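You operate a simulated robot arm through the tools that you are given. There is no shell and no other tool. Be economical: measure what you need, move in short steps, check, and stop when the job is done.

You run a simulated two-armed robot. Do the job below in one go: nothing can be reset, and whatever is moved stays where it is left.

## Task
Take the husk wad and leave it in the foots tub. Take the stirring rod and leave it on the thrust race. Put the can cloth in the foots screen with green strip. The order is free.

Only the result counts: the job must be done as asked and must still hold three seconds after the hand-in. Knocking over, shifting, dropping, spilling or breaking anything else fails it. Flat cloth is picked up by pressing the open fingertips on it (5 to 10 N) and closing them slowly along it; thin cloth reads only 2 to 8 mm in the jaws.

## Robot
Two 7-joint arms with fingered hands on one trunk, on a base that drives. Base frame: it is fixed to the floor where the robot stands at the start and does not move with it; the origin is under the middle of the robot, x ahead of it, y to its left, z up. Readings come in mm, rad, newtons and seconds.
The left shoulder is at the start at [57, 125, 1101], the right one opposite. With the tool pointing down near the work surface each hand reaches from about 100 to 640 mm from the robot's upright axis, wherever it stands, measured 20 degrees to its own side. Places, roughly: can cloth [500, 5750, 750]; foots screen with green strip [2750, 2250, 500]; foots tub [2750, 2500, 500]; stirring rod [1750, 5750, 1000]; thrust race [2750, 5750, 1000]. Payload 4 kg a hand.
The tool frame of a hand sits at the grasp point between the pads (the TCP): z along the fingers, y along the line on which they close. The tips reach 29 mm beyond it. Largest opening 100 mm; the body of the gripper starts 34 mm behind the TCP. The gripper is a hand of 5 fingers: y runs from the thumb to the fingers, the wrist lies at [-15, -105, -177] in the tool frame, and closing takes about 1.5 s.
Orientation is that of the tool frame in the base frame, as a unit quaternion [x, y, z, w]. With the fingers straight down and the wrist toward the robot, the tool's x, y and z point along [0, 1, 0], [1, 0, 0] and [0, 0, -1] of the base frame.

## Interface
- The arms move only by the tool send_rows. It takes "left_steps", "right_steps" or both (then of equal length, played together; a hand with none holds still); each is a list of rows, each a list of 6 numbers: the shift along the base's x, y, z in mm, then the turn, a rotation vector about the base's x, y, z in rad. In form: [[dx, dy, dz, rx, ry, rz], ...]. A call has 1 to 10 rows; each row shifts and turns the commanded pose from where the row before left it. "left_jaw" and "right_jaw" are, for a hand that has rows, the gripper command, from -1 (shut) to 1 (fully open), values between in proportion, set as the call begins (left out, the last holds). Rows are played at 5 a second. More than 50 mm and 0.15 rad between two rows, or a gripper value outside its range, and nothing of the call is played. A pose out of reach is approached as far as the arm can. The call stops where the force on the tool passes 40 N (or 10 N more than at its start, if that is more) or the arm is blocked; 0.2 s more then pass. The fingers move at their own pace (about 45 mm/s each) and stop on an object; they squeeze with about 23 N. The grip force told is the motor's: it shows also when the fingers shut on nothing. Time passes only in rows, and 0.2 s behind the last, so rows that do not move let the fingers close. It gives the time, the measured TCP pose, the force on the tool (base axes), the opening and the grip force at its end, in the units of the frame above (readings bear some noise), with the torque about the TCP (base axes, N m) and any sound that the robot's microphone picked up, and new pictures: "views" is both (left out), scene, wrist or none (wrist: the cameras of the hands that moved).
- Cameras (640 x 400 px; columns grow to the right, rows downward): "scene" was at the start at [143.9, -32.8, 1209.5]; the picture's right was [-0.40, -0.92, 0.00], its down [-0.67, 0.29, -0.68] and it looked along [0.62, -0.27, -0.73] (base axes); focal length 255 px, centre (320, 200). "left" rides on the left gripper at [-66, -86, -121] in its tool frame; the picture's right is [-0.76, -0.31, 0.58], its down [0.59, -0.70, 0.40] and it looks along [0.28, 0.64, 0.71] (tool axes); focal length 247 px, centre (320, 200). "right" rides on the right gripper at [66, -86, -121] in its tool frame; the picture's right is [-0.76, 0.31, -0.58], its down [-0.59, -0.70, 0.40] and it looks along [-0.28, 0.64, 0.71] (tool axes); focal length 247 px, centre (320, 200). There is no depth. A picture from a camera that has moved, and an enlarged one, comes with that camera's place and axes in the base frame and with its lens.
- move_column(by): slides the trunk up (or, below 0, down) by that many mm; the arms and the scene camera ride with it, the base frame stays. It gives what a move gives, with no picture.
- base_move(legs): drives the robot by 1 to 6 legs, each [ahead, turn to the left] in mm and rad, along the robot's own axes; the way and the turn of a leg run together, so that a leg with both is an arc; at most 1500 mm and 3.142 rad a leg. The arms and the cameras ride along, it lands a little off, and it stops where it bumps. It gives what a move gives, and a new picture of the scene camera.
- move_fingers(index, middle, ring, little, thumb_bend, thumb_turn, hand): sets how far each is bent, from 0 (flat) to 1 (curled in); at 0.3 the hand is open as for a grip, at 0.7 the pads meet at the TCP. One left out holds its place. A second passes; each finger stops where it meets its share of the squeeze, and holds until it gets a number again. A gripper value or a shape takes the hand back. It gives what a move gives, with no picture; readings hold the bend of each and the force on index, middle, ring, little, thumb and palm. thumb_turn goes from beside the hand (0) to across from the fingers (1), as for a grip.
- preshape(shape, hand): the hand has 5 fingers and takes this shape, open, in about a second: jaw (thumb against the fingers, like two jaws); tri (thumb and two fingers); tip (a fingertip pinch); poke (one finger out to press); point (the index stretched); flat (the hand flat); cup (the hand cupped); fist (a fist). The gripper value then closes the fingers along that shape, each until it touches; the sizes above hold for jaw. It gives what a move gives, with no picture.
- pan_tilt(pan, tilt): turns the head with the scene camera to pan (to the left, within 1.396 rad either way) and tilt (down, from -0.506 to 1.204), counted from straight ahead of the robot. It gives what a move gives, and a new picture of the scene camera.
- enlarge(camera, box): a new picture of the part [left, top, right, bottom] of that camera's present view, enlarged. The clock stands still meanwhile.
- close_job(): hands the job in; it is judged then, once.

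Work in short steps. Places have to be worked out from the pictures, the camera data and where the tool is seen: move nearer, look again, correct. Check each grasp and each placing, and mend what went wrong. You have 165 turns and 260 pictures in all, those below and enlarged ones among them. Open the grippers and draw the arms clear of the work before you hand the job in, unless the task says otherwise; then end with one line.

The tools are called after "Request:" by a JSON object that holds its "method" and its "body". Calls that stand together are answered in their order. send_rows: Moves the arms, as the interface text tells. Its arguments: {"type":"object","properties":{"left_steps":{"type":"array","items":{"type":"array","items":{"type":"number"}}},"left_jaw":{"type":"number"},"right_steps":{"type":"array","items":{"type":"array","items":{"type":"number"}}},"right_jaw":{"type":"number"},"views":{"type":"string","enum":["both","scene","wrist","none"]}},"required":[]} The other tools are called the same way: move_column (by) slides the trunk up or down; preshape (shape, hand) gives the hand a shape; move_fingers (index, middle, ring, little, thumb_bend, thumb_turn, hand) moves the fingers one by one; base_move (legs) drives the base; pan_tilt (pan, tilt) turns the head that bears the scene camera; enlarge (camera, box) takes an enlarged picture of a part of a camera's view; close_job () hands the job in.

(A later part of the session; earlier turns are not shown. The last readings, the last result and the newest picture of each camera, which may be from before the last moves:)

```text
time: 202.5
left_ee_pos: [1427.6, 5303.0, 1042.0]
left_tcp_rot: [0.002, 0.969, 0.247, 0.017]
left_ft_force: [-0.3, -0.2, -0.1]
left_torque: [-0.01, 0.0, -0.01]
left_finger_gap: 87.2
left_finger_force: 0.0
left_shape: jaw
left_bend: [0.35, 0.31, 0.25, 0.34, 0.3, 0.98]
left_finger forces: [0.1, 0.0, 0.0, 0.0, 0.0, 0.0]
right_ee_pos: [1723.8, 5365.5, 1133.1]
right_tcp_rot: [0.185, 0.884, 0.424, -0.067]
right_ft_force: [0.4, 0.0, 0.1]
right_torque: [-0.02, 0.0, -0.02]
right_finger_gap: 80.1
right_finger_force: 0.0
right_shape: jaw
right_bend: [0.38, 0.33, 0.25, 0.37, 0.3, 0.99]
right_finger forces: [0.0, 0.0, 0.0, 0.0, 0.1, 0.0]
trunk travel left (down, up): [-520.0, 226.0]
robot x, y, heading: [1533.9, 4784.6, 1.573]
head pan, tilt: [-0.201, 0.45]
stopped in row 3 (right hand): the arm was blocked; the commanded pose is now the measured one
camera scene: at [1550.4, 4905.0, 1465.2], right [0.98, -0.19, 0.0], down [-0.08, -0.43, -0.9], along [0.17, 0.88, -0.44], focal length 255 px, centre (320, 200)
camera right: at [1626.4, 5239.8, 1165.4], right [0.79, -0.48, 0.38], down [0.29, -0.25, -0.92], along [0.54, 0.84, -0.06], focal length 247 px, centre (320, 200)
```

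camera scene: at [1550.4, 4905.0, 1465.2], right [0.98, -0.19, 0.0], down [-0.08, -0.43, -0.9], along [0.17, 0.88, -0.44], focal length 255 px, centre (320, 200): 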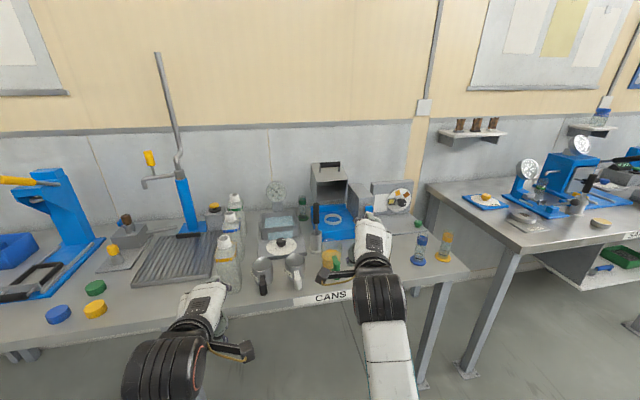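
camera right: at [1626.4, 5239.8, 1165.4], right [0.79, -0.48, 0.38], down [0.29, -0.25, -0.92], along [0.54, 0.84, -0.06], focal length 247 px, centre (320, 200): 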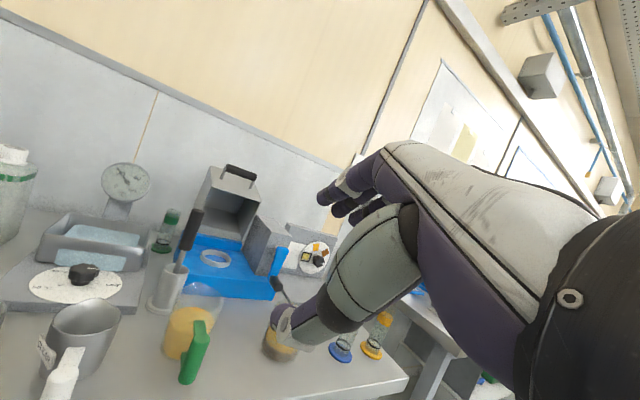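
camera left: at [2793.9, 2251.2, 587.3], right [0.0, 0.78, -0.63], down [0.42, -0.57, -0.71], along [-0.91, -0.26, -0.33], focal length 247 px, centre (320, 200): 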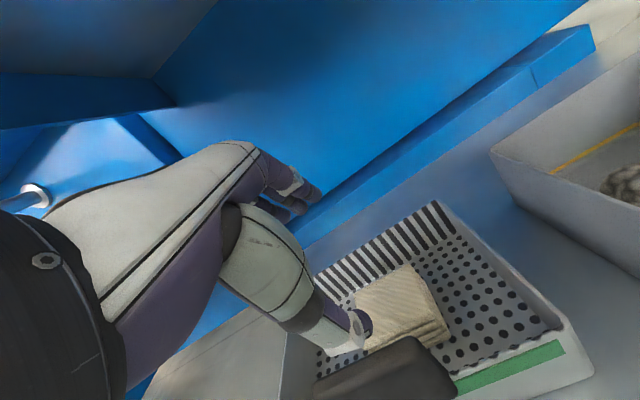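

The arm is limited in that roll; a natural handshake should be yawed to point forward-left. I turn toward that pose (rod axis along the tool's x, fingers pointing about 50° left of forward), lowering a bit.

Request:
{"method": "send_rows", "body": {"right_steps": [[-3, -3, -13, 0.0065, 0.13, 0.04], [-3, -3, -13, 0.0065, 0.13, 0.04], [-3, -3, -13, 0.0065, 0.13, 0.04], [-3, -3, -13, 0.0065, 0.13, 0.04], [-3, -3, -13, 0.0065, 0.13, 0.04], [-3, -3, -13, 0.0065, 0.13, 0.04], [-3, -3, -13, 0.0065, 0.13, 0.04], [-3, -3, -13, 0.0065, 0.13, 0.04], [-3, -3, -13, 0.0065, 0.13, 0.04], [-3, -3, -13, 0.0065, 0.13, 0.04]], "views": "both"}}

```text
time: 204.7
left_ee_pos: [1427.5, 5300.9, 1041.9]
left_tcp_rot: [0.002, 0.969, 0.246, 0.017]
left_ft_force: [-0.2, -0.4, -0.5]
left_torque: [-0.02, -0.02, 0.02]
left_finger_gap: 87.3
left_finger_force: 0.0
left_shape: jaw
left_bend: [0.35, 0.31, 0.25, 0.34, 0.3, 0.98]
left_finger forces: [0.1, 0.0, 0.0, 0.1, 0.0, 0.0]
right_ee_pos: [1692.4, 5334.1, 999.6]
right_tcp_rot: [-0.234, -0.666, -0.229, 0.669]
right_ft_force: [-0.1, -0.3, 0.4]
right_torque: [0.03, -0.01, 0.01]
right_finger_gap: 80.3
right_finger_force: 0.1
right_shape: jaw
right_bend: [0.38, 0.33, 0.25, 0.37, 0.3, 0.99]
right_finger forces: [0.1, 0.0, 0.0, 0.0, 0.1, 0.0]
trunk travel left (down, up): [-520.0, 226.0]
robot x, y, heading: [1530.7, 4781.2, 1.575]
head pan, tilt: [-0.201, 0.45]
camera scene: at [1551.3, 4905.1, 1465.2], right [0.98, -0.19, 0.0], down [-0.08, -0.43, -0.9], along [0.17, 0.88, -0.44], focal length 255 px, centre (320, 200)
camera right: at [1735.7, 5192.5, 1066.1], right [0.64, -0.12, -0.76], down [-0.75, -0.31, -0.58], along [-0.16, 0.94, -0.29], focal length 247 px, centre (320, 200)
```

scene: 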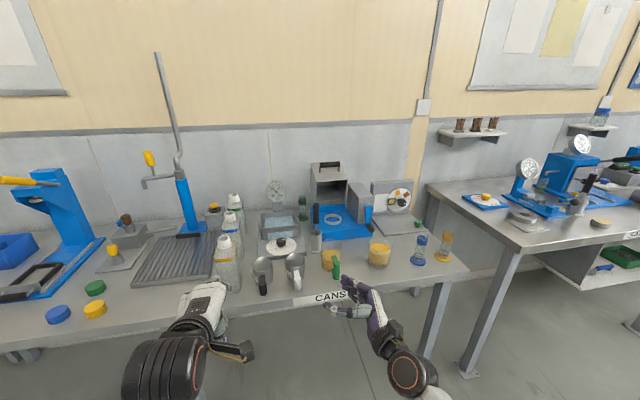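
right: 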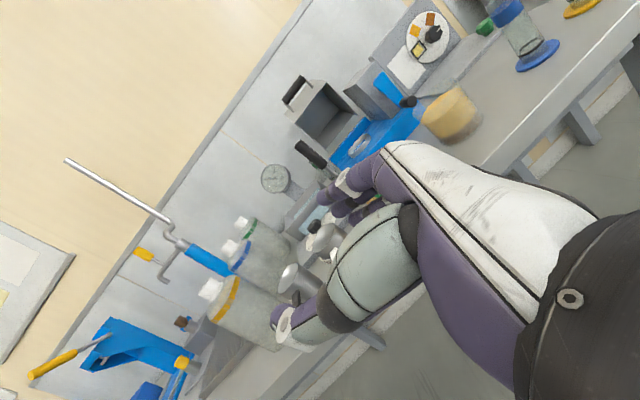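

That pose works exactly. I raise the left hand well above the bottles first, then drive 350 mm ahead.

Request:
{"method": "send_rows", "body": {"left_steps": [[0, 0, 40, 0, 0, 0], [0, 0, 40, 0, 0, 0], [0, 0, 40, 0, 0, 0], [0, 0, 40, 0, 0, 0]], "right_steps": [[12, 0, 0, 0, 0, 0], [12, 0, 0, 0, 0, 0], [12, 0, 0, 0, 0, 0], [12, 0, 0, 0, 0, 0]], "views": "none"}}

```text
time: 205.7
left_ee_pos: [1426.2, 5300.7, 1202.5]
left_tcp_rot: [0.002, 0.969, 0.245, 0.017]
left_ft_force: [0.0, -1.6, -0.1]
left_torque: [-0.01, 0.02, -0.02]
left_finger_gap: 87.2
left_finger_force: 0.1
left_shape: jaw
left_bend: [0.35, 0.31, 0.25, 0.34, 0.3, 0.98]
left_finger forces: [0.1, 0.0, 0.0, 0.0, 0.0, 0.0]
right_ee_pos: [1739.6, 5335.5, 1000.3]
right_tcp_rot: [-0.234, -0.667, -0.23, 0.669]
right_ft_force: [-0.1, 0.2, -0.6]
right_torque: [-0.03, 0.02, 0.0]
right_finger_gap: 80.1
right_finger_force: 0.1
right_shape: jaw
right_bend: [0.38, 0.33, 0.25, 0.37, 0.3, 0.99]
right_finger forces: [0.1, 0.1, 0.0, 0.0, 0.0, 0.0]
trunk travel left (down, up): [-520.0, 226.0]
robot x, y, heading: [1532.5, 4783.1, 1.575]
head pan, tilt: [-0.201, 0.45]
```

Request:
{"method": "base_move", "body": {"legs": [[350, 0]]}}

Request:
{"method": "enlarge", "body": {"camera": "right", "box": [0, 0, 640, 400]}}

```text
time: 207.9
left_ee_pos: [1426.4, 5644.7, 1201.4]
left_tcp_rot: [0.004, 0.969, 0.247, 0.018]
left_ft_force: [0.0, 0.3, -0.7]
left_torque: [-0.01, 0.04, 0.01]
left_finger_gap: 87.4
left_finger_force: 0.2
left_shape: jaw
left_bend: [0.35, 0.31, 0.25, 0.34, 0.3, 0.98]
left_finger forces: [0.1, 0.0, 0.1, 0.0, 0.0, 0.1]
right_ee_pos: [1739.4, 5678.3, 1001.3]
right_tcp_rot: [-0.235, -0.666, -0.231, 0.669]
right_ft_force: [1.1, 1.3, -1.1]
right_torque: [0.0, 0.0, -0.01]
right_finger_gap: 79.9
right_finger_force: 0.0
right_shape: jaw
right_bend: [0.38, 0.33, 0.25, 0.37, 0.3, 0.99]
right_finger forces: [0.0, 0.0, 0.0, 0.0, 0.0, 0.0]
trunk travel left (down, up): [-520.0, 226.0]
robot x, y, heading: [1532.6, 5124.6, 1.568]
head pan, tilt: [-0.201, 0.45]
camera scene: at [1549.4, 5247.5, 1465.1], right [0.98, -0.2, 0.0], down [-0.09, -0.43, -0.9], along [0.18, 0.88, -0.44], focal length 255 px, centre (320, 200)
```

scene: 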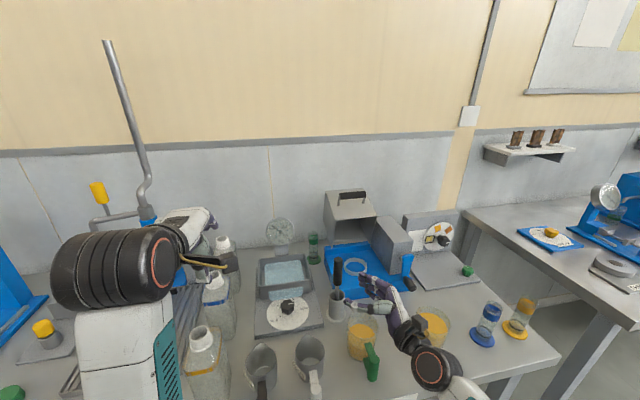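

```text
1.00 times, centred on (320, 200) of right (not enlarged: the box is as wide or as high as the picture)
camera zoom: at [1782.6, 5534.4, 1067.1], right [0.64, -0.12, -0.76], down [-0.75, -0.3, -0.58], along [-0.16, 0.94, -0.29], focal length 247 px, centre (320, 200)
```

zoom: 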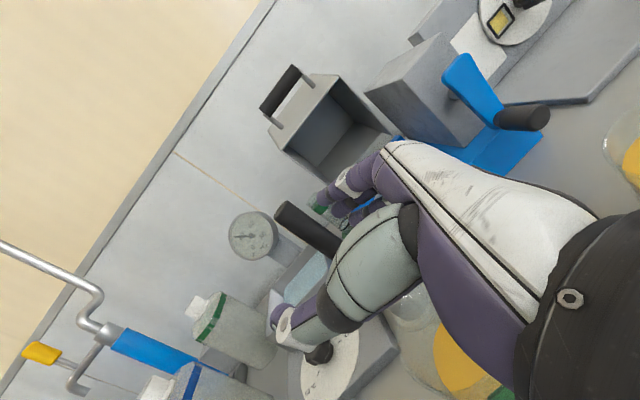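

The wrist view confirms the handle at (1709, 5786), top ≈1015. A beaker (top ≈912) stands under my palm, so I stay at z≈985: first to the start point, then along the finger direction onto the handle.

Request:
{"method": "send_rows", "body": {"right_steps": [[10, 20, -4, 0, 0, 0], [8, 22, -6, 0, 0, 0], [4, 21, -6, 0, 0, 0]], "views": "both"}}

```text
time: 208.7
left_ee_pos: [1427.5, 5644.0, 1202.1]
left_tcp_rot: [0.005, 0.969, 0.246, 0.018]
left_ft_force: [-0.6, -0.3, -0.2]
left_torque: [0.0, -0.01, 0.01]
left_finger_gap: 87.2
left_finger_force: 0.0
left_shape: jaw
left_bend: [0.35, 0.31, 0.25, 0.34, 0.3, 0.98]
left_finger forces: [0.0, 0.0, 0.1, 0.0, 0.0, 0.1]
right_ee_pos: [1763.2, 5740.7, 984.3]
right_tcp_rot: [-0.236, -0.667, -0.231, 0.668]
right_ft_force: [-0.5, 0.0, 0.4]
right_torque: [0.03, -0.01, -0.02]
right_finger_gap: 80.0
right_finger_force: 0.1
right_shape: jaw
right_bend: [0.38, 0.33, 0.25, 0.37, 0.3, 0.99]
right_finger forces: [0.0, 0.1, 0.0, 0.1, 0.0, 0.0]
trunk travel left (down, up): [-520.0, 226.0]
robot x, y, heading: [1529.2, 5128.6, 1.574]
head pan, tilt: [-0.201, 0.45]
camera scene: at [1549.5, 5247.3, 1465.1], right [0.98, -0.2, 0.0], down [-0.09, -0.43, -0.9], along [0.18, 0.88, -0.44], focal length 255 px, centre (320, 200)
camera right: at [1804.9, 5598.6, 1051.3], right [0.64, -0.12, -0.76], down [-0.75, -0.3, -0.58], along [-0.16, 0.94, -0.29], focal length 247 px, centre (320, 200)
```

scene: 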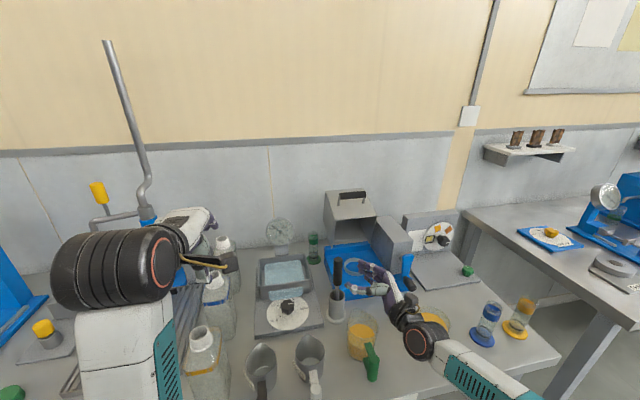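
right: 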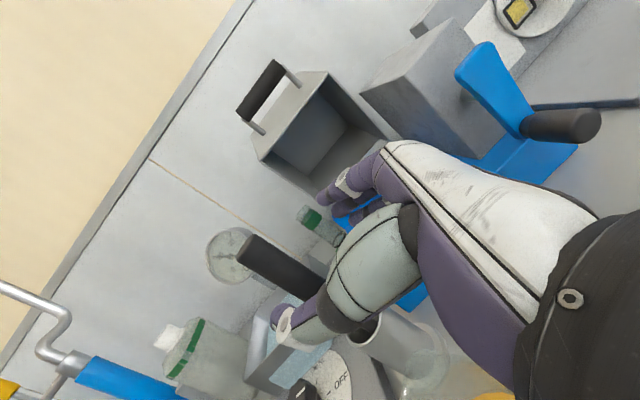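

The handle lies between fingers and thumb. I advance along the finger direction onto it.

Request:
{"method": "send_rows", "body": {"right_steps": [[-16, 12, 0, 0, 0, 0], [-16, 12, 0, 0, 0, 0], [-14, 11, 0, 0, 0, 0], [-10, 9, 0, 0, 0, 0]], "views": "both"}}

```text
time: 209.7
left_ee_pos: [1426.5, 5644.1, 1203.0]
left_tcp_rot: [0.005, 0.969, 0.246, 0.018]
left_ft_force: [-0.1, 0.0, -0.6]
left_torque: [0.01, 0.0, -0.02]
left_finger_gap: 87.3
left_finger_force: 0.0
left_shape: jaw
left_bend: [0.35, 0.31, 0.25, 0.34, 0.3, 0.98]
left_finger forces: [0.0, 0.1, 0.0, 0.0, 0.0, 0.1]
right_ee_pos: [1705.2, 5781.9, 984.8]
right_tcp_rot: [-0.235, -0.667, -0.232, 0.668]
right_ft_force: [-0.8, -0.2, 0.5]
right_torque: [0.02, -0.04, 0.05]
right_finger_gap: 79.6
right_finger_force: 0.1
right_shape: jaw
right_bend: [0.38, 0.33, 0.25, 0.37, 0.3, 0.99]
right_finger forces: [0.0, 0.0, 0.1, 0.0, 0.0, 0.0]
trunk travel left (down, up): [-520.0, 226.0]
robot x, y, heading: [1531.2, 5125.6, 1.57]
head pan, tilt: [-0.201, 0.45]
camera scene: at [1549.2, 5246.6, 1465.2], right [0.98, -0.2, 0.0], down [-0.09, -0.43, -0.9], along [0.18, 0.88, -0.44], focal length 255 px, centre (320, 200)
camera right: at [1748.0, 5639.9, 1051.1], right [0.64, -0.12, -0.76], down [-0.75, -0.3, -0.58], along [-0.16, 0.94, -0.29], focal length 247 px, centre (320, 200)
```

scene: 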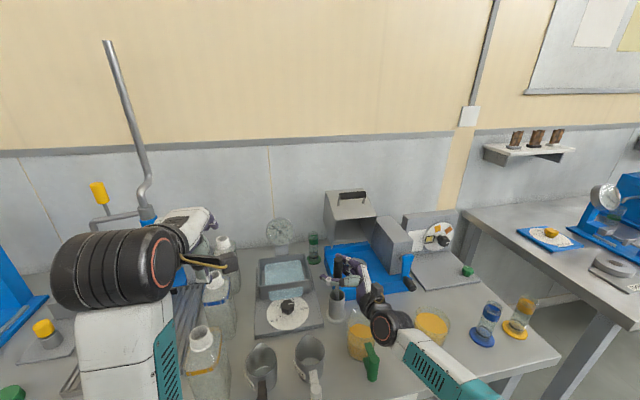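
right: 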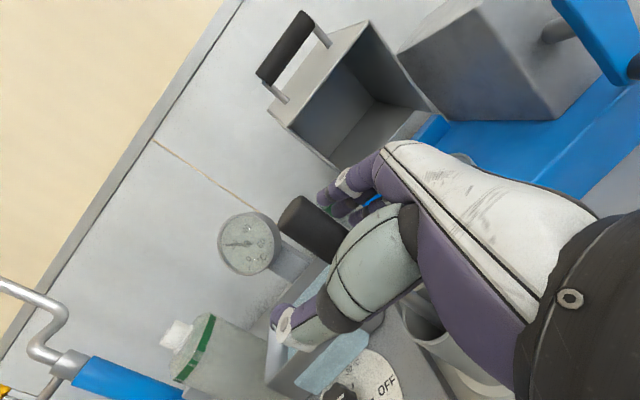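

The handle is at the TCP now. I close the hand on it.

Request:
{"method": "send_rows", "body": {"right_steps": [[2, 3, 0, 0, 0, 0], [0, 0, 0, 0, 0, 0], [0, 0, 0, 0, 0, 0], [0, 0, 0, 0, 0, 0], [0, 0, 0, 0, 0, 0], [0, 0, 0, 0, 0, 0], [0, 0, 0, 0, 0, 0], [0, 0, 0, 0, 0, 0]], "right_jaw": -1.0, "views": "wrist"}}

```text
time: 211.5
left_ee_pos: [1426.4, 5643.8, 1202.4]
left_tcp_rot: [0.004, 0.969, 0.246, 0.019]
left_ft_force: [0.1, 0.5, 1.2]
left_torque: [-0.01, -0.02, -0.02]
left_finger_gap: 87.2
left_finger_force: 0.0
left_shape: jaw
left_bend: [0.35, 0.31, 0.25, 0.34, 0.3, 0.98]
left_finger forces: [0.0, 0.0, 0.0, 0.0, 0.0, 0.0]
right_ee_pos: [1708.9, 5786.0, 984.8]
right_tcp_rot: [-0.236, -0.667, -0.232, 0.668]
right_ft_force: [-0.1, -0.4, 0.0]
right_torque: [0.03, -0.03, -0.01]
right_finger_gap: 10.2
right_finger_force: 23.1
right_shape: jaw
right_bend: [0.72, 0.7, 0.7, 0.66, 0.76, 1.0]
right_finger forces: [11.7, 3.5, 1.8, 0.9, 18.2, 0.0]
trunk travel left (down, up): [-520.0, 226.0]
robot x, y, heading: [1533.3, 5121.0, 1.574]
head pan, tilt: [-0.201, 0.45]
camera right: at [1750.8, 5643.1, 1050.7], right [0.64, -0.12, -0.76], down [-0.75, -0.3, -0.58], along [-0.16, 0.94, -0.29], focal length 247 px, centre (320, 200)
```

right: 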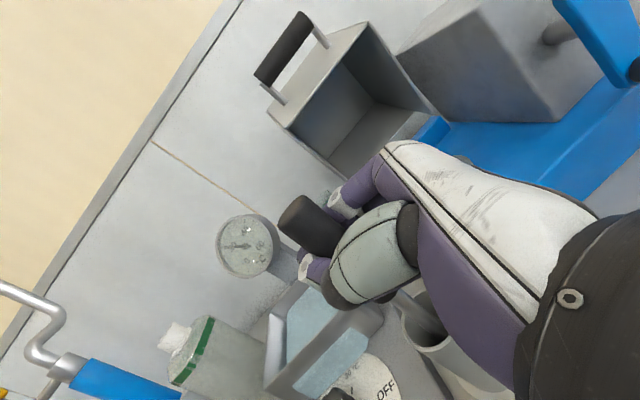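

Grip force is 23 N on the handle. I lift straight up 30 mm and check that the rod rises without the cup.

Request:
{"method": "send_rows", "body": {"right_steps": [[0, 0, 6, 0, 0, 0], [0, 0, 12, 0, 0, 0], [0, 0, 15, 0, 0, 0]], "views": "both"}}

Request:
{"method": "enlarge", "body": {"camera": "scene", "box": [290, 220, 410, 340]}}

```text
time: 212.3
left_ee_pos: [1426.1, 5642.9, 1202.4]
left_tcp_rot: [0.005, 0.969, 0.247, 0.019]
left_ft_force: [0.1, -0.1, 0.4]
left_torque: [0.04, 0.02, 0.03]
left_finger_gap: 87.4
left_finger_force: 0.0
left_shape: jaw
left_bend: [0.35, 0.31, 0.25, 0.34, 0.3, 0.98]
left_finger forces: [0.0, 0.0, 0.1, 0.1, 0.1, 0.0]
right_ee_pos: [1707.9, 5787.1, 1018.7]
right_tcp_rot: [-0.236, -0.667, -0.232, 0.668]
right_ft_force: [1.3, 0.3, -0.5]
right_torque: [0.01, 0.03, -0.03]
right_finger_gap: 10.2
right_finger_force: 23.0
right_shape: jaw
right_bend: [0.72, 0.7, 0.7, 0.66, 0.76, 1.0]
right_finger forces: [11.9, 3.2, 1.7, 0.7, 18.2, 0.0]
trunk travel left (down, up): [-520.0, 226.0]
robot x, y, heading: [1529.7, 5125.1, 1.573]
head pan, tilt: [-0.201, 0.45]
camera scene: at [1549.1, 5246.4, 1465.3], right [0.98, -0.2, 0.0], down [-0.09, -0.43, -0.9], along [0.18, 0.88, -0.44], focal length 255 px, centre (320, 200)
camera right: at [1749.7, 5643.9, 1085.1], right [0.64, -0.12, -0.76], down [-0.75, -0.3, -0.59], along [-0.16, 0.94, -0.29], focal length 247 px, centre (320, 200)
```

scene: 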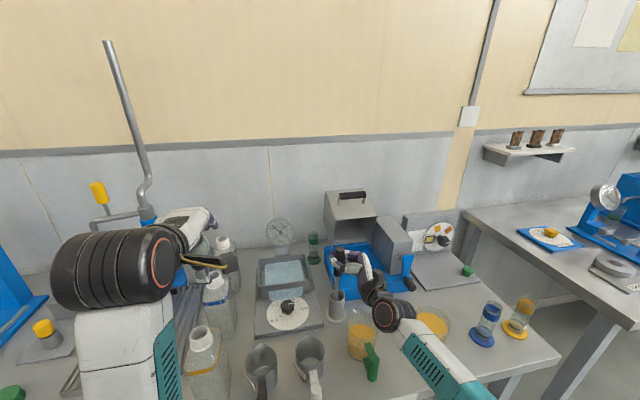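
right: 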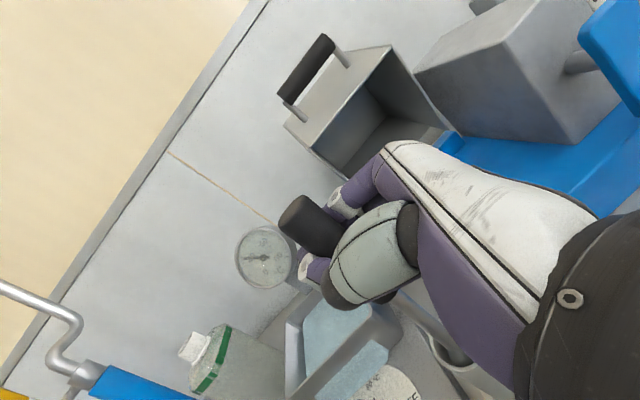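

```text
3.33 times, centred on (350, 280) of scene
camera zoom: at [1549.1, 5246.4, 1465.3], right [0.98, -0.2, 0.0], down [-0.09, -0.43, -0.9], along [0.18, 0.88, -0.44], focal length 850 px, centre (220, -67)
```

zoom: 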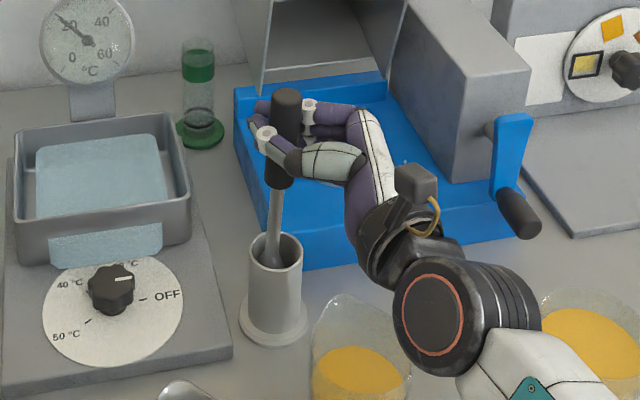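

The rod rises and the cup stays. I lift another 100 mm to clear it.

Request:
{"method": "send_rows", "body": {"right_steps": [[0, 0, 20, 0, 0, 0], [0, 0, 25, 0, 0, 0], [0, 0, 30, 0, 0, 0], [0, 0, 30, 0, 0, 0]], "views": "scene"}}

Request:
{"method": "enlarge", "body": {"camera": "scene", "box": [270, 180, 430, 330]}}

```text
time: 213.3
left_ee_pos: [1426.9, 5643.8, 1203.5]
left_tcp_rot: [0.004, 0.969, 0.245, 0.018]
left_ft_force: [-0.2, 0.3, -0.5]
left_torque: [0.0, 0.02, -0.03]
left_finger_gap: 87.2
left_finger_force: 0.2
left_shape: jaw
left_bend: [0.35, 0.31, 0.25, 0.34, 0.3, 0.98]
left_finger forces: [0.0, 0.0, 0.0, 0.0, 0.1, 0.0]
right_ee_pos: [1706.8, 5786.9, 1123.3]
right_tcp_rot: [-0.235, -0.667, -0.231, 0.668]
right_ft_force: [0.3, 1.2, 0.1]
right_torque: [0.04, 0.0, 0.0]
right_finger_gap: 10.1
right_finger_force: 22.5
right_shape: jaw
right_bend: [0.72, 0.7, 0.7, 0.66, 0.76, 1.0]
right_finger forces: [11.9, 3.2, 1.6, 0.7, 18.0, 0.1]
trunk travel left (down, up): [-520.0, 226.0]
robot x, y, heading: [1532.4, 5121.2, 1.573]
head pan, tilt: [-0.201, 0.45]
camera scene: at [1549.1, 5246.6, 1465.2], right [0.98, -0.2, 0.0], down [-0.09, -0.43, -0.9], along [0.18, 0.88, -0.44], focal length 255 px, centre (320, 200)
```

scene: 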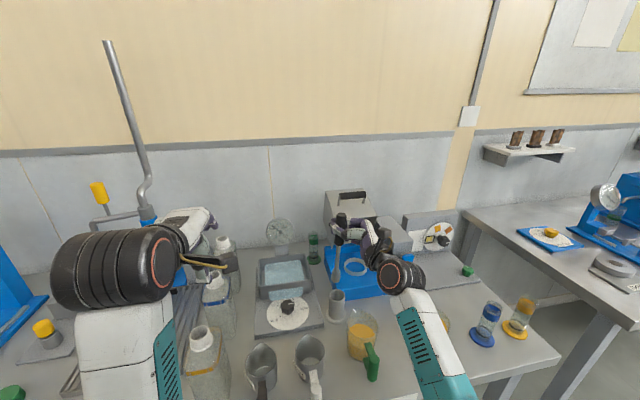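

```text
2.67 times, centred on (350, 255) of scene
camera zoom: at [1549.1, 5246.6, 1465.2], right [0.98, -0.2, 0.0], down [-0.09, -0.43, -0.9], along [0.18, 0.88, -0.44], focal length 680 px, centre (240, 53)
```

zoom: 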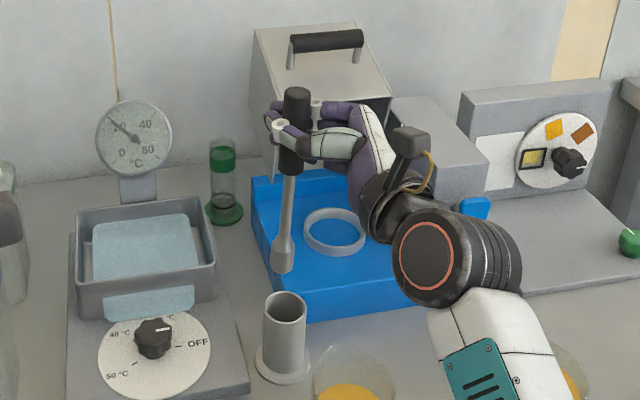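

The rod (about 224 mm long, TCP 28 mm below the handle's top) is fully out. I raise 45 mm more, back away from the bench, and then turn the hand to fingers-down so the rod lies level.

Request:
{"method": "send_rows", "body": {"right_steps": [[0, 0, 25, 0, 0, 0], [0, 0, 20, 0, 0, 0]], "views": "none"}}

Request:
{"method": "base_move", "body": {"legs": [[-650, 0]]}}

Request:
{"method": "send_rows", "body": {"right_steps": [[0, 0, -8, -0.0437, -0.1257, 0.0442], [0, 0, -8, -0.0437, -0.1257, 0.0442], [0, 0, -8, -0.0437, -0.1257, 0.0442], [0, 0, -8, -0.0437, -0.1257, 0.0442], [0, 0, -8, -0.0437, -0.1257, 0.0442], [0, 0, -8, -0.0437, -0.1257, 0.0442]], "views": "none"}}

Request:
{"method": "send_rows", "body": {"right_steps": [[0, 0, -8, -0.0437, -0.1257, 0.0442], [0, 0, -8, -0.0437, -0.1257, 0.0442], [0, 0, -8, -0.0437, -0.1257, 0.0442], [0, 0, -8, -0.0437, -0.1257, 0.0442], [0, 0, -8, -0.0437, -0.1257, 0.0442], [0, 0, -8, -0.0437, -0.1257, 0.0442]], "views": "both"}}

```text
time: 213.9
left_ee_pos: [1426.3, 5642.9, 1202.9]
left_tcp_rot: [0.005, 0.969, 0.246, 0.018]
left_ft_force: [0.4, -1.1, 0.3]
left_torque: [-0.01, -0.01, 0.01]
left_finger_gap: 87.1
left_finger_force: 0.2
left_shape: jaw
left_bend: [0.35, 0.31, 0.25, 0.34, 0.3, 0.98]
left_finger forces: [0.0, 0.0, 0.0, 0.0, 0.0, 0.0]
right_ee_pos: [1708.1, 5787.0, 1168.1]
right_tcp_rot: [-0.235, -0.667, -0.232, 0.668]
right_ft_force: [0.9, -0.7, -0.4]
right_torque: [-0.01, 0.03, 0.0]
right_finger_gap: 10.1
right_finger_force: 22.9
right_shape: jaw
right_bend: [0.72, 0.7, 0.7, 0.66, 0.76, 1.0]
right_finger forces: [11.9, 3.2, 1.5, 0.7, 18.0, 0.0]
trunk travel left (down, up): [-520.0, 226.0]
robot x, y, heading: [1530.2, 5124.7, 1.57]
head pan, tilt: [-0.201, 0.45]
```

```text
time: 217.5
left_ee_pos: [1429.5, 5010.2, 1202.8]
left_tcp_rot: [0.008, 0.969, 0.247, 0.019]
left_ft_force: [0.2, -0.7, 1.2]
left_torque: [0.02, -0.03, 0.05]
left_finger_gap: 87.2
left_finger_force: 0.0
left_shape: jaw
left_bend: [0.35, 0.31, 0.25, 0.34, 0.3, 0.98]
left_finger forces: [0.1, 0.0, 0.1, 0.0, 0.0, 0.0]
right_ee_pos: [1711.7, 5153.1, 1168.3]
right_tcp_rot: [-0.237, -0.666, -0.234, 0.667]
right_ft_force: [-0.6, 0.1, -1.5]
right_torque: [-0.01, 0.01, 0.05]
right_finger_gap: 10.1
right_finger_force: 22.5
right_shape: jaw
right_bend: [0.72, 0.7, 0.7, 0.66, 0.76, 1.0]
right_finger forces: [12.0, 3.1, 1.6, 0.7, 18.0, 0.0]
trunk travel left (down, up): [-520.0, 226.0]
robot x, y, heading: [1528.4, 4492.8, 1.567]
head pan, tilt: [-0.201, 0.45]
camera scene: at [1549.8, 4613.4, 1465.3], right [0.98, -0.2, 0.0], down [-0.09, -0.43, -0.9], along [0.18, 0.88, -0.44], focal length 255 px, centre (320, 200)
```

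scene: 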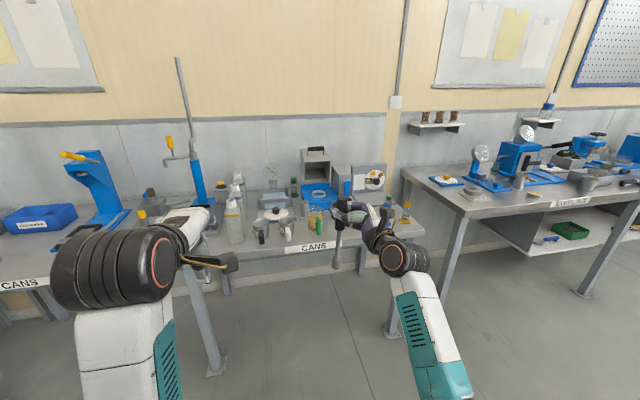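

```text
time: 218.9
left_ee_pos: [1428.1, 5010.8, 1201.8]
left_tcp_rot: [0.007, 0.969, 0.247, 0.02]
left_ft_force: [0.6, -0.3, -0.9]
left_torque: [-0.02, 0.02, 0.0]
left_finger_gap: 87.3
left_finger_force: 0.1
left_shape: jaw
left_bend: [0.35, 0.31, 0.25, 0.34, 0.3, 0.98]
left_finger forces: [0.0, 0.0, 0.0, 0.1, 0.1, 0.1]
right_ee_pos: [1710.2, 5152.9, 1121.4]
right_tcp_rot: [0.13, 0.913, 0.128, -0.364]
right_ft_force: [0.3, -0.3, -0.8]
right_torque: [0.01, 0.01, 0.0]
right_finger_gap: 10.2
right_finger_force: 22.9
right_shape: jaw
right_bend: [0.72, 0.7, 0.7, 0.66, 0.76, 1.0]
right_finger forces: [11.6, 3.1, 1.6, 0.7, 18.0, 0.0]
trunk travel left (down, up): [-520.0, 226.0]
robot x, y, heading: [1530.6, 4488.9, 1.565]
head pan, tilt: [-0.201, 0.45]
```

```text
time: 220.3
left_ee_pos: [1428.1, 5010.7, 1201.4]
left_tcp_rot: [0.008, 0.969, 0.247, 0.02]
left_ft_force: [-0.3, 0.4, -0.4]
left_torque: [0.03, 0.0, -0.06]
left_finger_gap: 87.3
left_finger_force: 0.0
left_shape: jaw
left_bend: [0.35, 0.31, 0.25, 0.34, 0.3, 0.98]
left_finger forces: [0.0, 0.1, 0.1, 0.1, 0.1, 0.0]
right_ee_pos: [1711.0, 5153.5, 1071.3]
right_tcp_rot: [0.0, 1.0, 0.001, 0.001]
right_ft_force: [-0.5, 0.2, -1.8]
right_torque: [-0.05, 0.05, -0.02]
right_finger_gap: 10.3
right_finger_force: 22.8
right_shape: jaw
right_bend: [0.72, 0.7, 0.7, 0.66, 0.76, 1.0]
right_finger forces: [11.4, 3.0, 1.6, 0.8, 18.1, 0.0]
trunk travel left (down, up): [-520.0, 226.0]
robot x, y, heading: [1528.8, 4491.7, 1.571]
head pan, tilt: [-0.201, 0.45]
camera scene: at [1549.4, 4614.3, 1465.2], right [0.98, -0.2, 0.0], down [-0.09, -0.43, -0.9], along [0.18, 0.88, -0.44], focal length 255 px, centre (320, 200)
camera right: at [1646.0, 5066.3, 1192.6], right [0.76, 0.3, 0.58], down [0.59, -0.7, -0.4], along [0.29, 0.64, -0.71], focal length 247 px, centre (320, 200)
```

scene: 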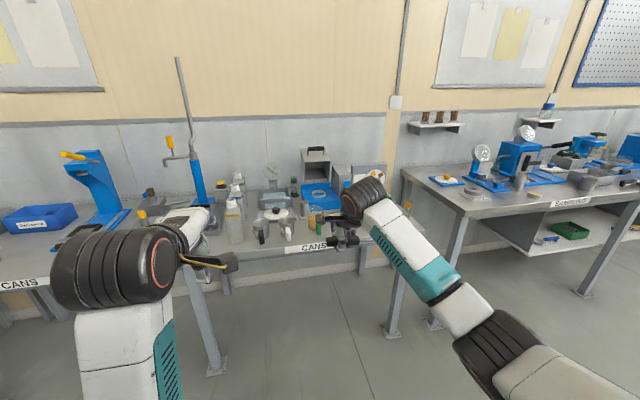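
right: 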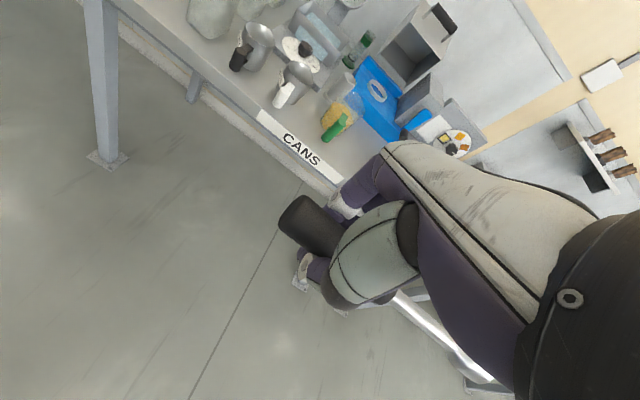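

The rod is level, handle toward −x and tip toward +x. I drive across to in front of the race.

Request:
{"method": "base_move", "body": {"legs": [[0, -1.571], [853, 0], [0, 1.571]]}}

Request:
{"method": "pan_tilt", "body": {"pan": -0.25, "tilt": 0.5}}

```text
time: 232.5
left_ee_pos: [2268.2, 5024.7, 1202.1]
left_tcp_rot: [0.005, 0.969, 0.246, 0.019]
left_ft_force: [-0.3, -0.1, -0.7]
left_torque: [0.0, 0.04, -0.02]
left_finger_gap: 87.3
left_finger_force: 0.0
left_shape: jaw
left_bend: [0.35, 0.31, 0.25, 0.34, 0.3, 0.98]
left_finger forces: [0.1, 0.0, 0.1, 0.0, 0.0, 0.1]
right_ee_pos: [2547.5, 5168.1, 1071.8]
right_tcp_rot: [-0.002, 1.0, 0.003, -0.001]
right_ft_force: [-0.3, -0.4, -0.5]
right_torque: [0.0, 0.03, 0.0]
right_finger_gap: 9.9
right_finger_force: 23.0
right_shape: jaw
right_bend: [0.72, 0.7, 0.7, 0.66, 0.76, 1.0]
right_finger forces: [10.8, 2.9, 1.5, 0.6, 16.7, 0.0]
trunk travel left (down, up): [-520.0, 226.0]
robot x, y, heading: [2373.9, 4505.4, 1.577]
head pan, tilt: [-0.201, 0.45]
camera scene: at [2389.5, 4629.0, 1465.2], right [0.98, -0.2, 0.0], down [-0.09, -0.43, -0.9], along [0.18, 0.88, -0.44], focal length 255 px, centre (320, 200)
```

scene: 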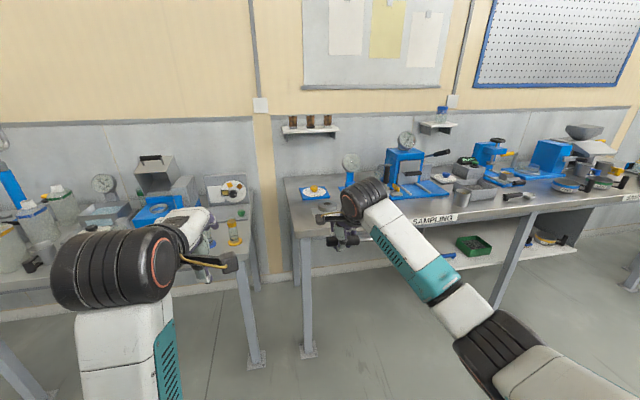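

```text
time: 233.2
left_ee_pos: [2265.8, 5025.2, 1201.4]
left_tcp_rot: [0.005, 0.969, 0.247, 0.019]
left_ft_force: [-0.3, -1.0, 0.2]
left_torque: [-0.04, -0.01, 0.02]
left_finger_gap: 87.3
left_finger_force: 0.0
left_shape: jaw
left_bend: [0.35, 0.31, 0.25, 0.34, 0.3, 0.98]
left_finger forces: [0.0, 0.0, 0.0, 0.0, 0.0, 0.1]
right_ee_pos: [2548.0, 5169.5, 1071.5]
right_tcp_rot: [-0.003, 1.0, 0.003, 0.0]
right_ft_force: [0.0, -0.5, -0.5]
right_torque: [0.01, 0.09, -0.01]
right_finger_gap: 9.7
right_finger_force: 22.8
right_shape: jaw
right_bend: [0.72, 0.7, 0.7, 0.66, 0.76, 1.0]
right_finger forces: [10.9, 2.7, 1.5, 0.7, 16.6, 0.0]
trunk travel left (down, up): [-520.0, 226.0]
robot x, y, heading: [2370.3, 4503.7, 1.573]
head pan, tilt: [-0.25, 0.499]
camera scene: at [2393.8, 4627.1, 1460.8], right [0.97, -0.24, 0.0], down [-0.12, -0.46, -0.88], along [0.21, 0.85, -0.48], focal length 255 px, centre (320, 200)
```

scene: 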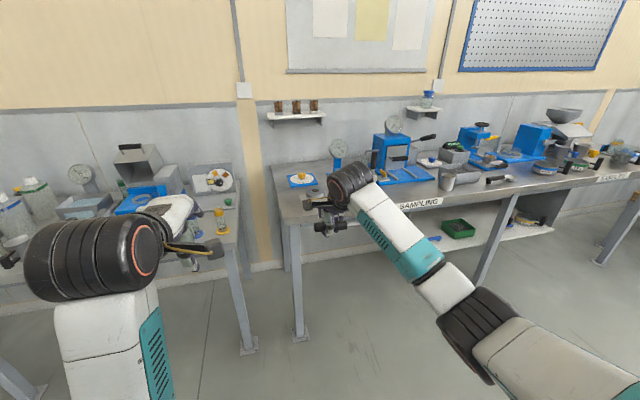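

I check the rod in the hand and move 380 mm closer to see the race.

Request:
{"method": "base_move", "body": {"legs": [[380, 0]]}}

Request:
{"method": "enlarge", "body": {"camera": "right", "box": [0, 0, 640, 400]}}

Request:
{"method": "enlarge", "body": {"camera": "scene", "box": [260, 160, 460, 310]}}

```text
time: 235.5
left_ee_pos: [2261.5, 5398.8, 1202.1]
left_tcp_rot: [0.002, 0.969, 0.246, 0.018]
left_ft_force: [0.9, 0.6, 0.9]
left_torque: [0.02, 0.01, -0.01]
left_finger_gap: 87.5
left_finger_force: 0.0
left_shape: jaw
left_bend: [0.35, 0.31, 0.25, 0.34, 0.3, 0.98]
left_finger forces: [0.0, 0.0, 0.0, 0.1, 0.0, 0.0]
right_ee_pos: [2541.3, 5544.8, 1071.5]
right_tcp_rot: [-0.006, 1.0, 0.002, 0.0]
right_ft_force: [0.5, 0.1, -0.2]
right_torque: [-0.04, 0.02, -0.02]
right_finger_gap: 9.9
right_finger_force: 22.9
right_shape: jaw
right_bend: [0.72, 0.7, 0.7, 0.66, 0.76, 1.0]
right_finger forces: [10.9, 2.7, 1.5, 0.6, 16.6, 0.1]
trunk travel left (down, up): [-520.0, 226.0]
robot x, y, heading: [2368.1, 4880.0, 1.581]
head pan, tilt: [-0.25, 0.499]
camera scene: at [2390.5, 5001.9, 1460.6], right [0.97, -0.24, 0.0], down [-0.11, -0.47, -0.88], along [0.21, 0.85, -0.48], focal length 255 px, centre (320, 200)
```

scene: 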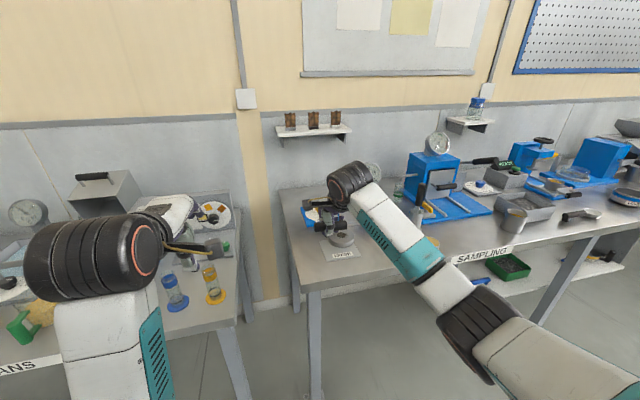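

```text
1.00 times, centred on (320, 200) of right (not enlarged: the box is as wide or as high as the picture)
camera zoom: at [2477.1, 5456.7, 1192.2], right [0.75, 0.31, 0.58], down [0.6, -0.69, -0.4], along [0.28, 0.65, -0.71], focal length 247 px, centre (320, 200)
```

zoom: 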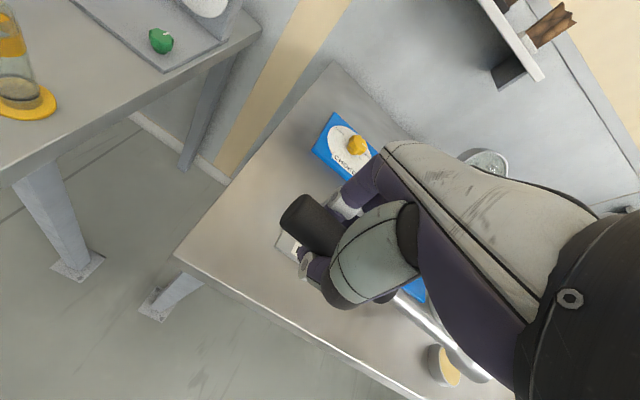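

```text
2.67 times, centred on (360, 235) of scene
camera zoom: at [2390.5, 5001.9, 1460.6], right [0.97, -0.24, 0.0], down [-0.11, -0.47, -0.88], along [0.21, 0.85, -0.48], focal length 680 px, centre (213, 107)
```

zoom: 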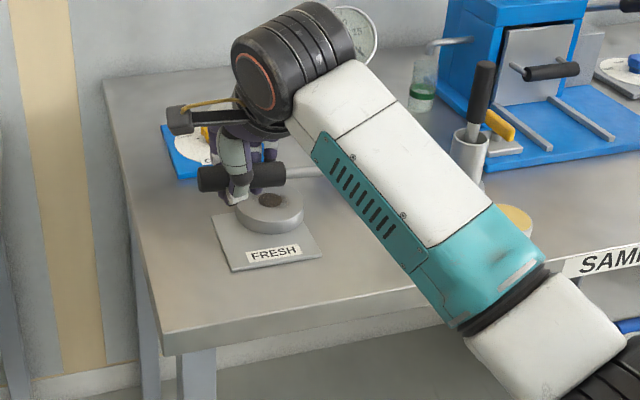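

The race's top triangulates to about (2644, 5706, 910); the handle spans TCP −30 to +65 along x. I drive 220 mm ahead and pull the hand to TCP ≈ (2556, 5706), so the race lies under the handle's lower end and shaft.

Request:
{"method": "base_move", "body": {"legs": [[220, -0.01]]}}

Request:
{"method": "send_rows", "body": {"right_steps": [[6, -20, -10, 0, 0, 0], [6, -20, -15, 0, 0, 0], [4, -18, -20, 0, 0, 0], [0, 0, -20, 0, 0, 0]], "views": "both"}}

Request:
{"method": "pan_tilt", "body": {"pan": -0.25, "tilt": 0.7}}

Request:
{"method": "enlarge", "body": {"camera": "scene", "box": [230, 130, 430, 280]}}

```text
time: 237.2
left_ee_pos: [2260.4, 5622.0, 1203.1]
left_tcp_rot: [0.003, 0.969, 0.245, 0.019]
left_ft_force: [-0.4, 0.6, -0.2]
left_torque: [-0.03, -0.01, -0.02]
left_finger_gap: 87.2
left_finger_force: 0.0
left_shape: jaw
left_bend: [0.35, 0.31, 0.25, 0.34, 0.3, 0.98]
left_finger forces: [0.0, 0.1, 0.0, 0.0, 0.1, 0.0]
right_ee_pos: [2542.1, 5767.4, 1071.7]
right_tcp_rot: [-0.003, 1.0, 0.002, 0.0]
right_ft_force: [0.0, 0.4, -0.7]
right_torque: [-0.06, 0.06, -0.02]
right_finger_gap: 10.2
right_finger_force: 23.0
right_shape: jaw
right_bend: [0.72, 0.7, 0.7, 0.66, 0.76, 1.0]
right_finger forces: [10.8, 2.7, 1.5, 0.7, 16.6, 0.0]
trunk travel left (down, up): [-520.0, 226.0]
robot x, y, heading: [2369.6, 5102.7, 1.578]
head pan, tilt: [-0.25, 0.499]
camera scene: at [2389.3, 5224.7, 1460.6], right [0.97, -0.24, 0.0], down [-0.12, -0.47, -0.88], along [0.21, 0.85, -0.48], focal length 255 px, centre (320, 200)
```

scene: 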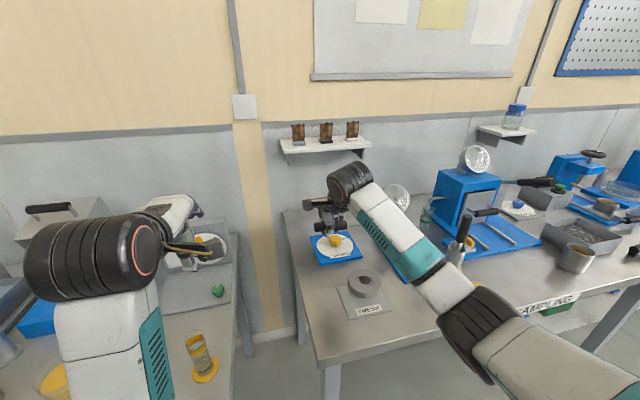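

```text
time: 238.2
left_ee_pos: [2259.9, 5620.6, 1202.0]
left_tcp_rot: [0.004, 0.969, 0.246, 0.019]
left_ft_force: [0.6, 0.3, 0.3]
left_torque: [-0.02, 0.0, 0.01]
left_finger_gap: 87.9
left_finger_force: 0.0
left_shape: jaw
left_bend: [0.35, 0.31, 0.25, 0.34, 0.3, 0.98]
left_finger forces: [0.0, 0.1, 0.0, 0.0, 0.1, 0.0]
right_ee_pos: [2557.5, 5707.5, 1006.0]
right_tcp_rot: [-0.004, 1.0, 0.001, 0.0]
right_ft_force: [0.2, 0.3, -0.9]
right_torque: [0.02, 0.04, 0.03]
right_finger_gap: 9.7
right_finger_force: 23.2
right_shape: jaw
right_bend: [0.72, 0.7, 0.7, 0.66, 0.76, 1.0]
right_finger forces: [10.8, 2.6, 1.5, 0.7, 16.6, 0.1]
trunk travel left (down, up): [-520.0, 226.0]
robot x, y, heading: [2365.1, 5104.7, 1.579]
head pan, tilt: [-0.25, 0.499]
camera scene: at [2389.2, 5223.6, 1460.7], right [0.97, -0.24, 0.0], down [-0.12, -0.47, -0.88], along [0.21, 0.85, -0.48], focal length 255 px, centre (320, 200)
camera right: at [2493.9, 5619.8, 1126.4], right [0.75, 0.31, 0.58], down [0.59, -0.7, -0.4], along [0.28, 0.65, -0.71], focal length 247 px, centre (320, 200)
```

scene: 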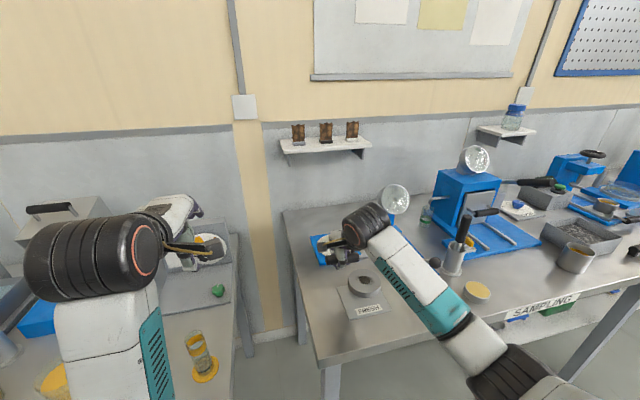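
right: 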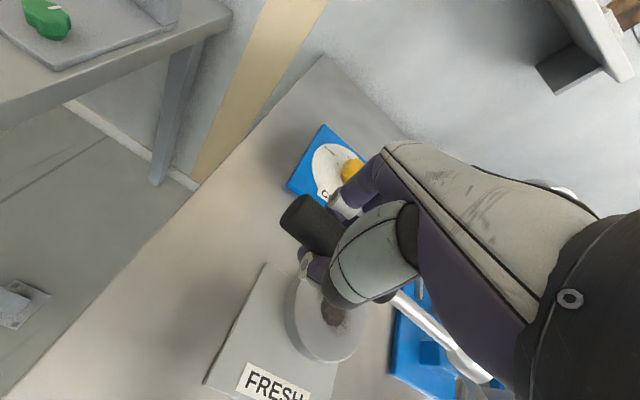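

```text
time: 239.0
left_ee_pos: [2261.5, 5620.5, 1202.3]
left_tcp_rot: [0.003, 0.969, 0.246, 0.019]
left_ft_force: [0.0, 0.1, -0.7]
left_torque: [0.02, -0.01, 0.03]
left_finger_gap: 87.3
left_finger_force: 0.1
left_shape: jaw
left_bend: [0.35, 0.31, 0.25, 0.34, 0.3, 0.98]
left_finger forces: [0.0, 0.0, 0.0, 0.1, 0.1, 0.0]
right_ee_pos: [2557.3, 5707.4, 1007.1]
right_tcp_rot: [-0.003, 1.0, 0.001, 0.0]
right_ft_force: [0.1, 0.1, -0.1]
right_torque: [0.02, 0.04, -0.02]
right_finger_gap: 9.9
right_finger_force: 23.1
right_shape: jaw
right_bend: [0.72, 0.7, 0.7, 0.66, 0.76, 1.0]
right_finger forces: [10.7, 2.6, 1.5, 0.6, 16.6, 0.0]
trunk travel left (down, up): [-520.0, 226.0]
robot x, y, heading: [2366.2, 5104.1, 1.577]
head pan, tilt: [-0.25, 0.7]
camera scene: at [2387.8, 5217.5, 1443.1], right [0.97, -0.24, 0.0], down [-0.16, -0.62, -0.77], along [0.18, 0.74, -0.64], focal length 255 px, centre (320, 200)
```

scene: 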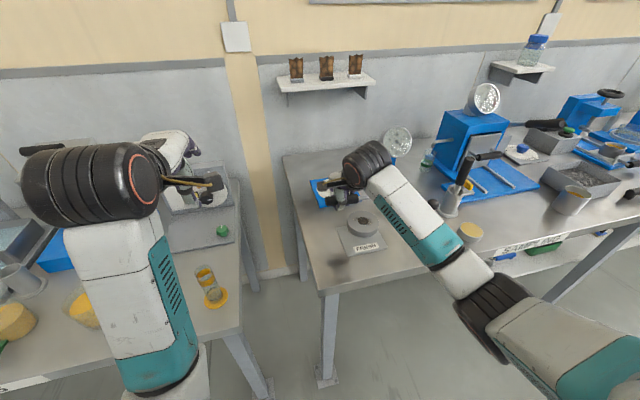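

```text
2.67 times, centred on (330, 205) of scene
camera zoom: at [2387.8, 5217.5, 1443.1], right [0.97, -0.24, 0.0], down [-0.16, -0.62, -0.77], along [0.18, 0.74, -0.64], focal length 680 px, centre (293, 187)
```

zoom: 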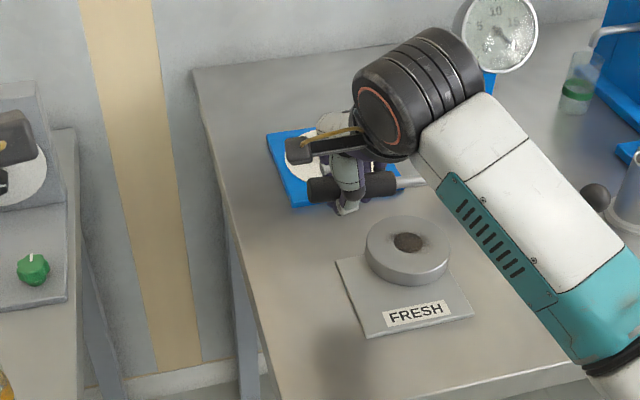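

Two views now give the race top at (2636, 5704, 918), and show the rod drooping about 0.13 rad at the tip. I level it, shift 9 mm left, and lower to TCP ≈ 950.

Request:
{"method": "send_rows", "body": {"right_steps": [[-5, -2, -15, 0, -0.065, 0], [-4, -1, -20, 0, -0.065, 0], [0, 0, -22, 0, 0, 0]], "views": "wrist"}}

Request:
{"method": "enlarge", "body": {"camera": "scene", "box": [290, 160, 410, 260]}}

```text
time: 239.8
left_ee_pos: [2261.3, 5620.8, 1202.2]
left_tcp_rot: [0.004, 0.969, 0.246, 0.018]
left_ft_force: [0.2, -0.4, 0.4]
left_torque: [-0.03, -0.02, -0.03]
left_finger_gap: 87.2
left_finger_force: 0.1
left_shape: jaw
left_bend: [0.35, 0.31, 0.25, 0.34, 0.3, 0.98]
left_finger forces: [0.0, 0.0, 0.0, 0.2, 0.0, 0.0]
right_ee_pos: [2547.6, 5704.3, 948.1]
right_tcp_rot: [-0.004, 0.998, 0.002, 0.065]
right_ft_force: [-0.4, -0.4, -0.4]
right_torque: [0.05, 0.02, 0.0]
right_finger_gap: 9.7
right_finger_force: 23.4
right_shape: jaw
right_bend: [0.72, 0.7, 0.7, 0.66, 0.77, 1.0]
right_finger forces: [10.7, 2.6, 1.5, 0.6, 16.6, 0.0]
trunk travel left (down, up): [-520.0, 226.0]
robot x, y, heading: [2365.9, 5102.9, 1.577]
head pan, tilt: [-0.25, 0.7]
camera right: at [2469.0, 5616.5, 1060.1], right [0.67, 0.31, 0.67], down [0.64, -0.7, -0.32], along [0.37, 0.65, -0.67], focal length 247 px, centre (320, 200)
```

right: 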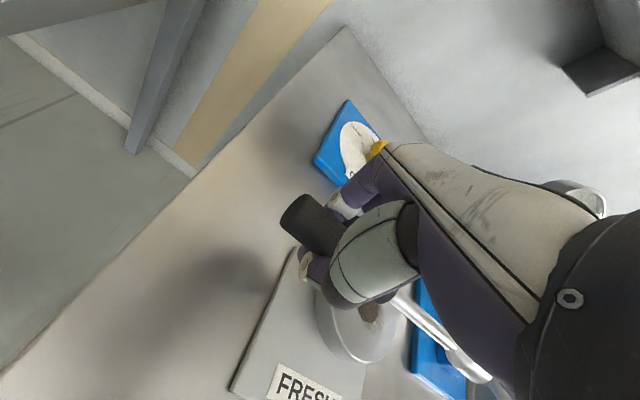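

```text
4.00 times, centred on (350, 210) of scene
camera zoom: at [2387.9, 5217.5, 1443.0], right [0.97, -0.24, 0.0], down [-0.16, -0.63, -0.76], along [0.18, 0.74, -0.64], focal length 1020 px, centre (200, 160)
```

zoom: 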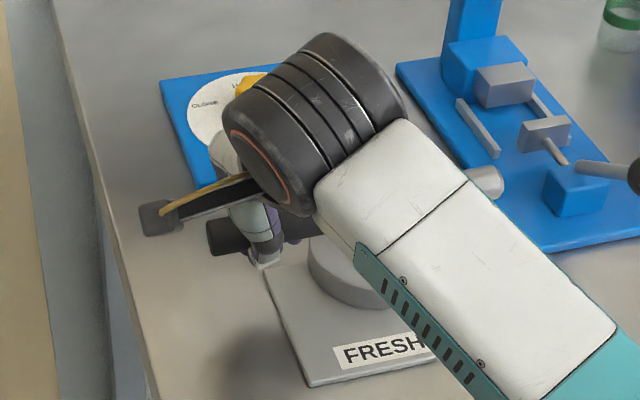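

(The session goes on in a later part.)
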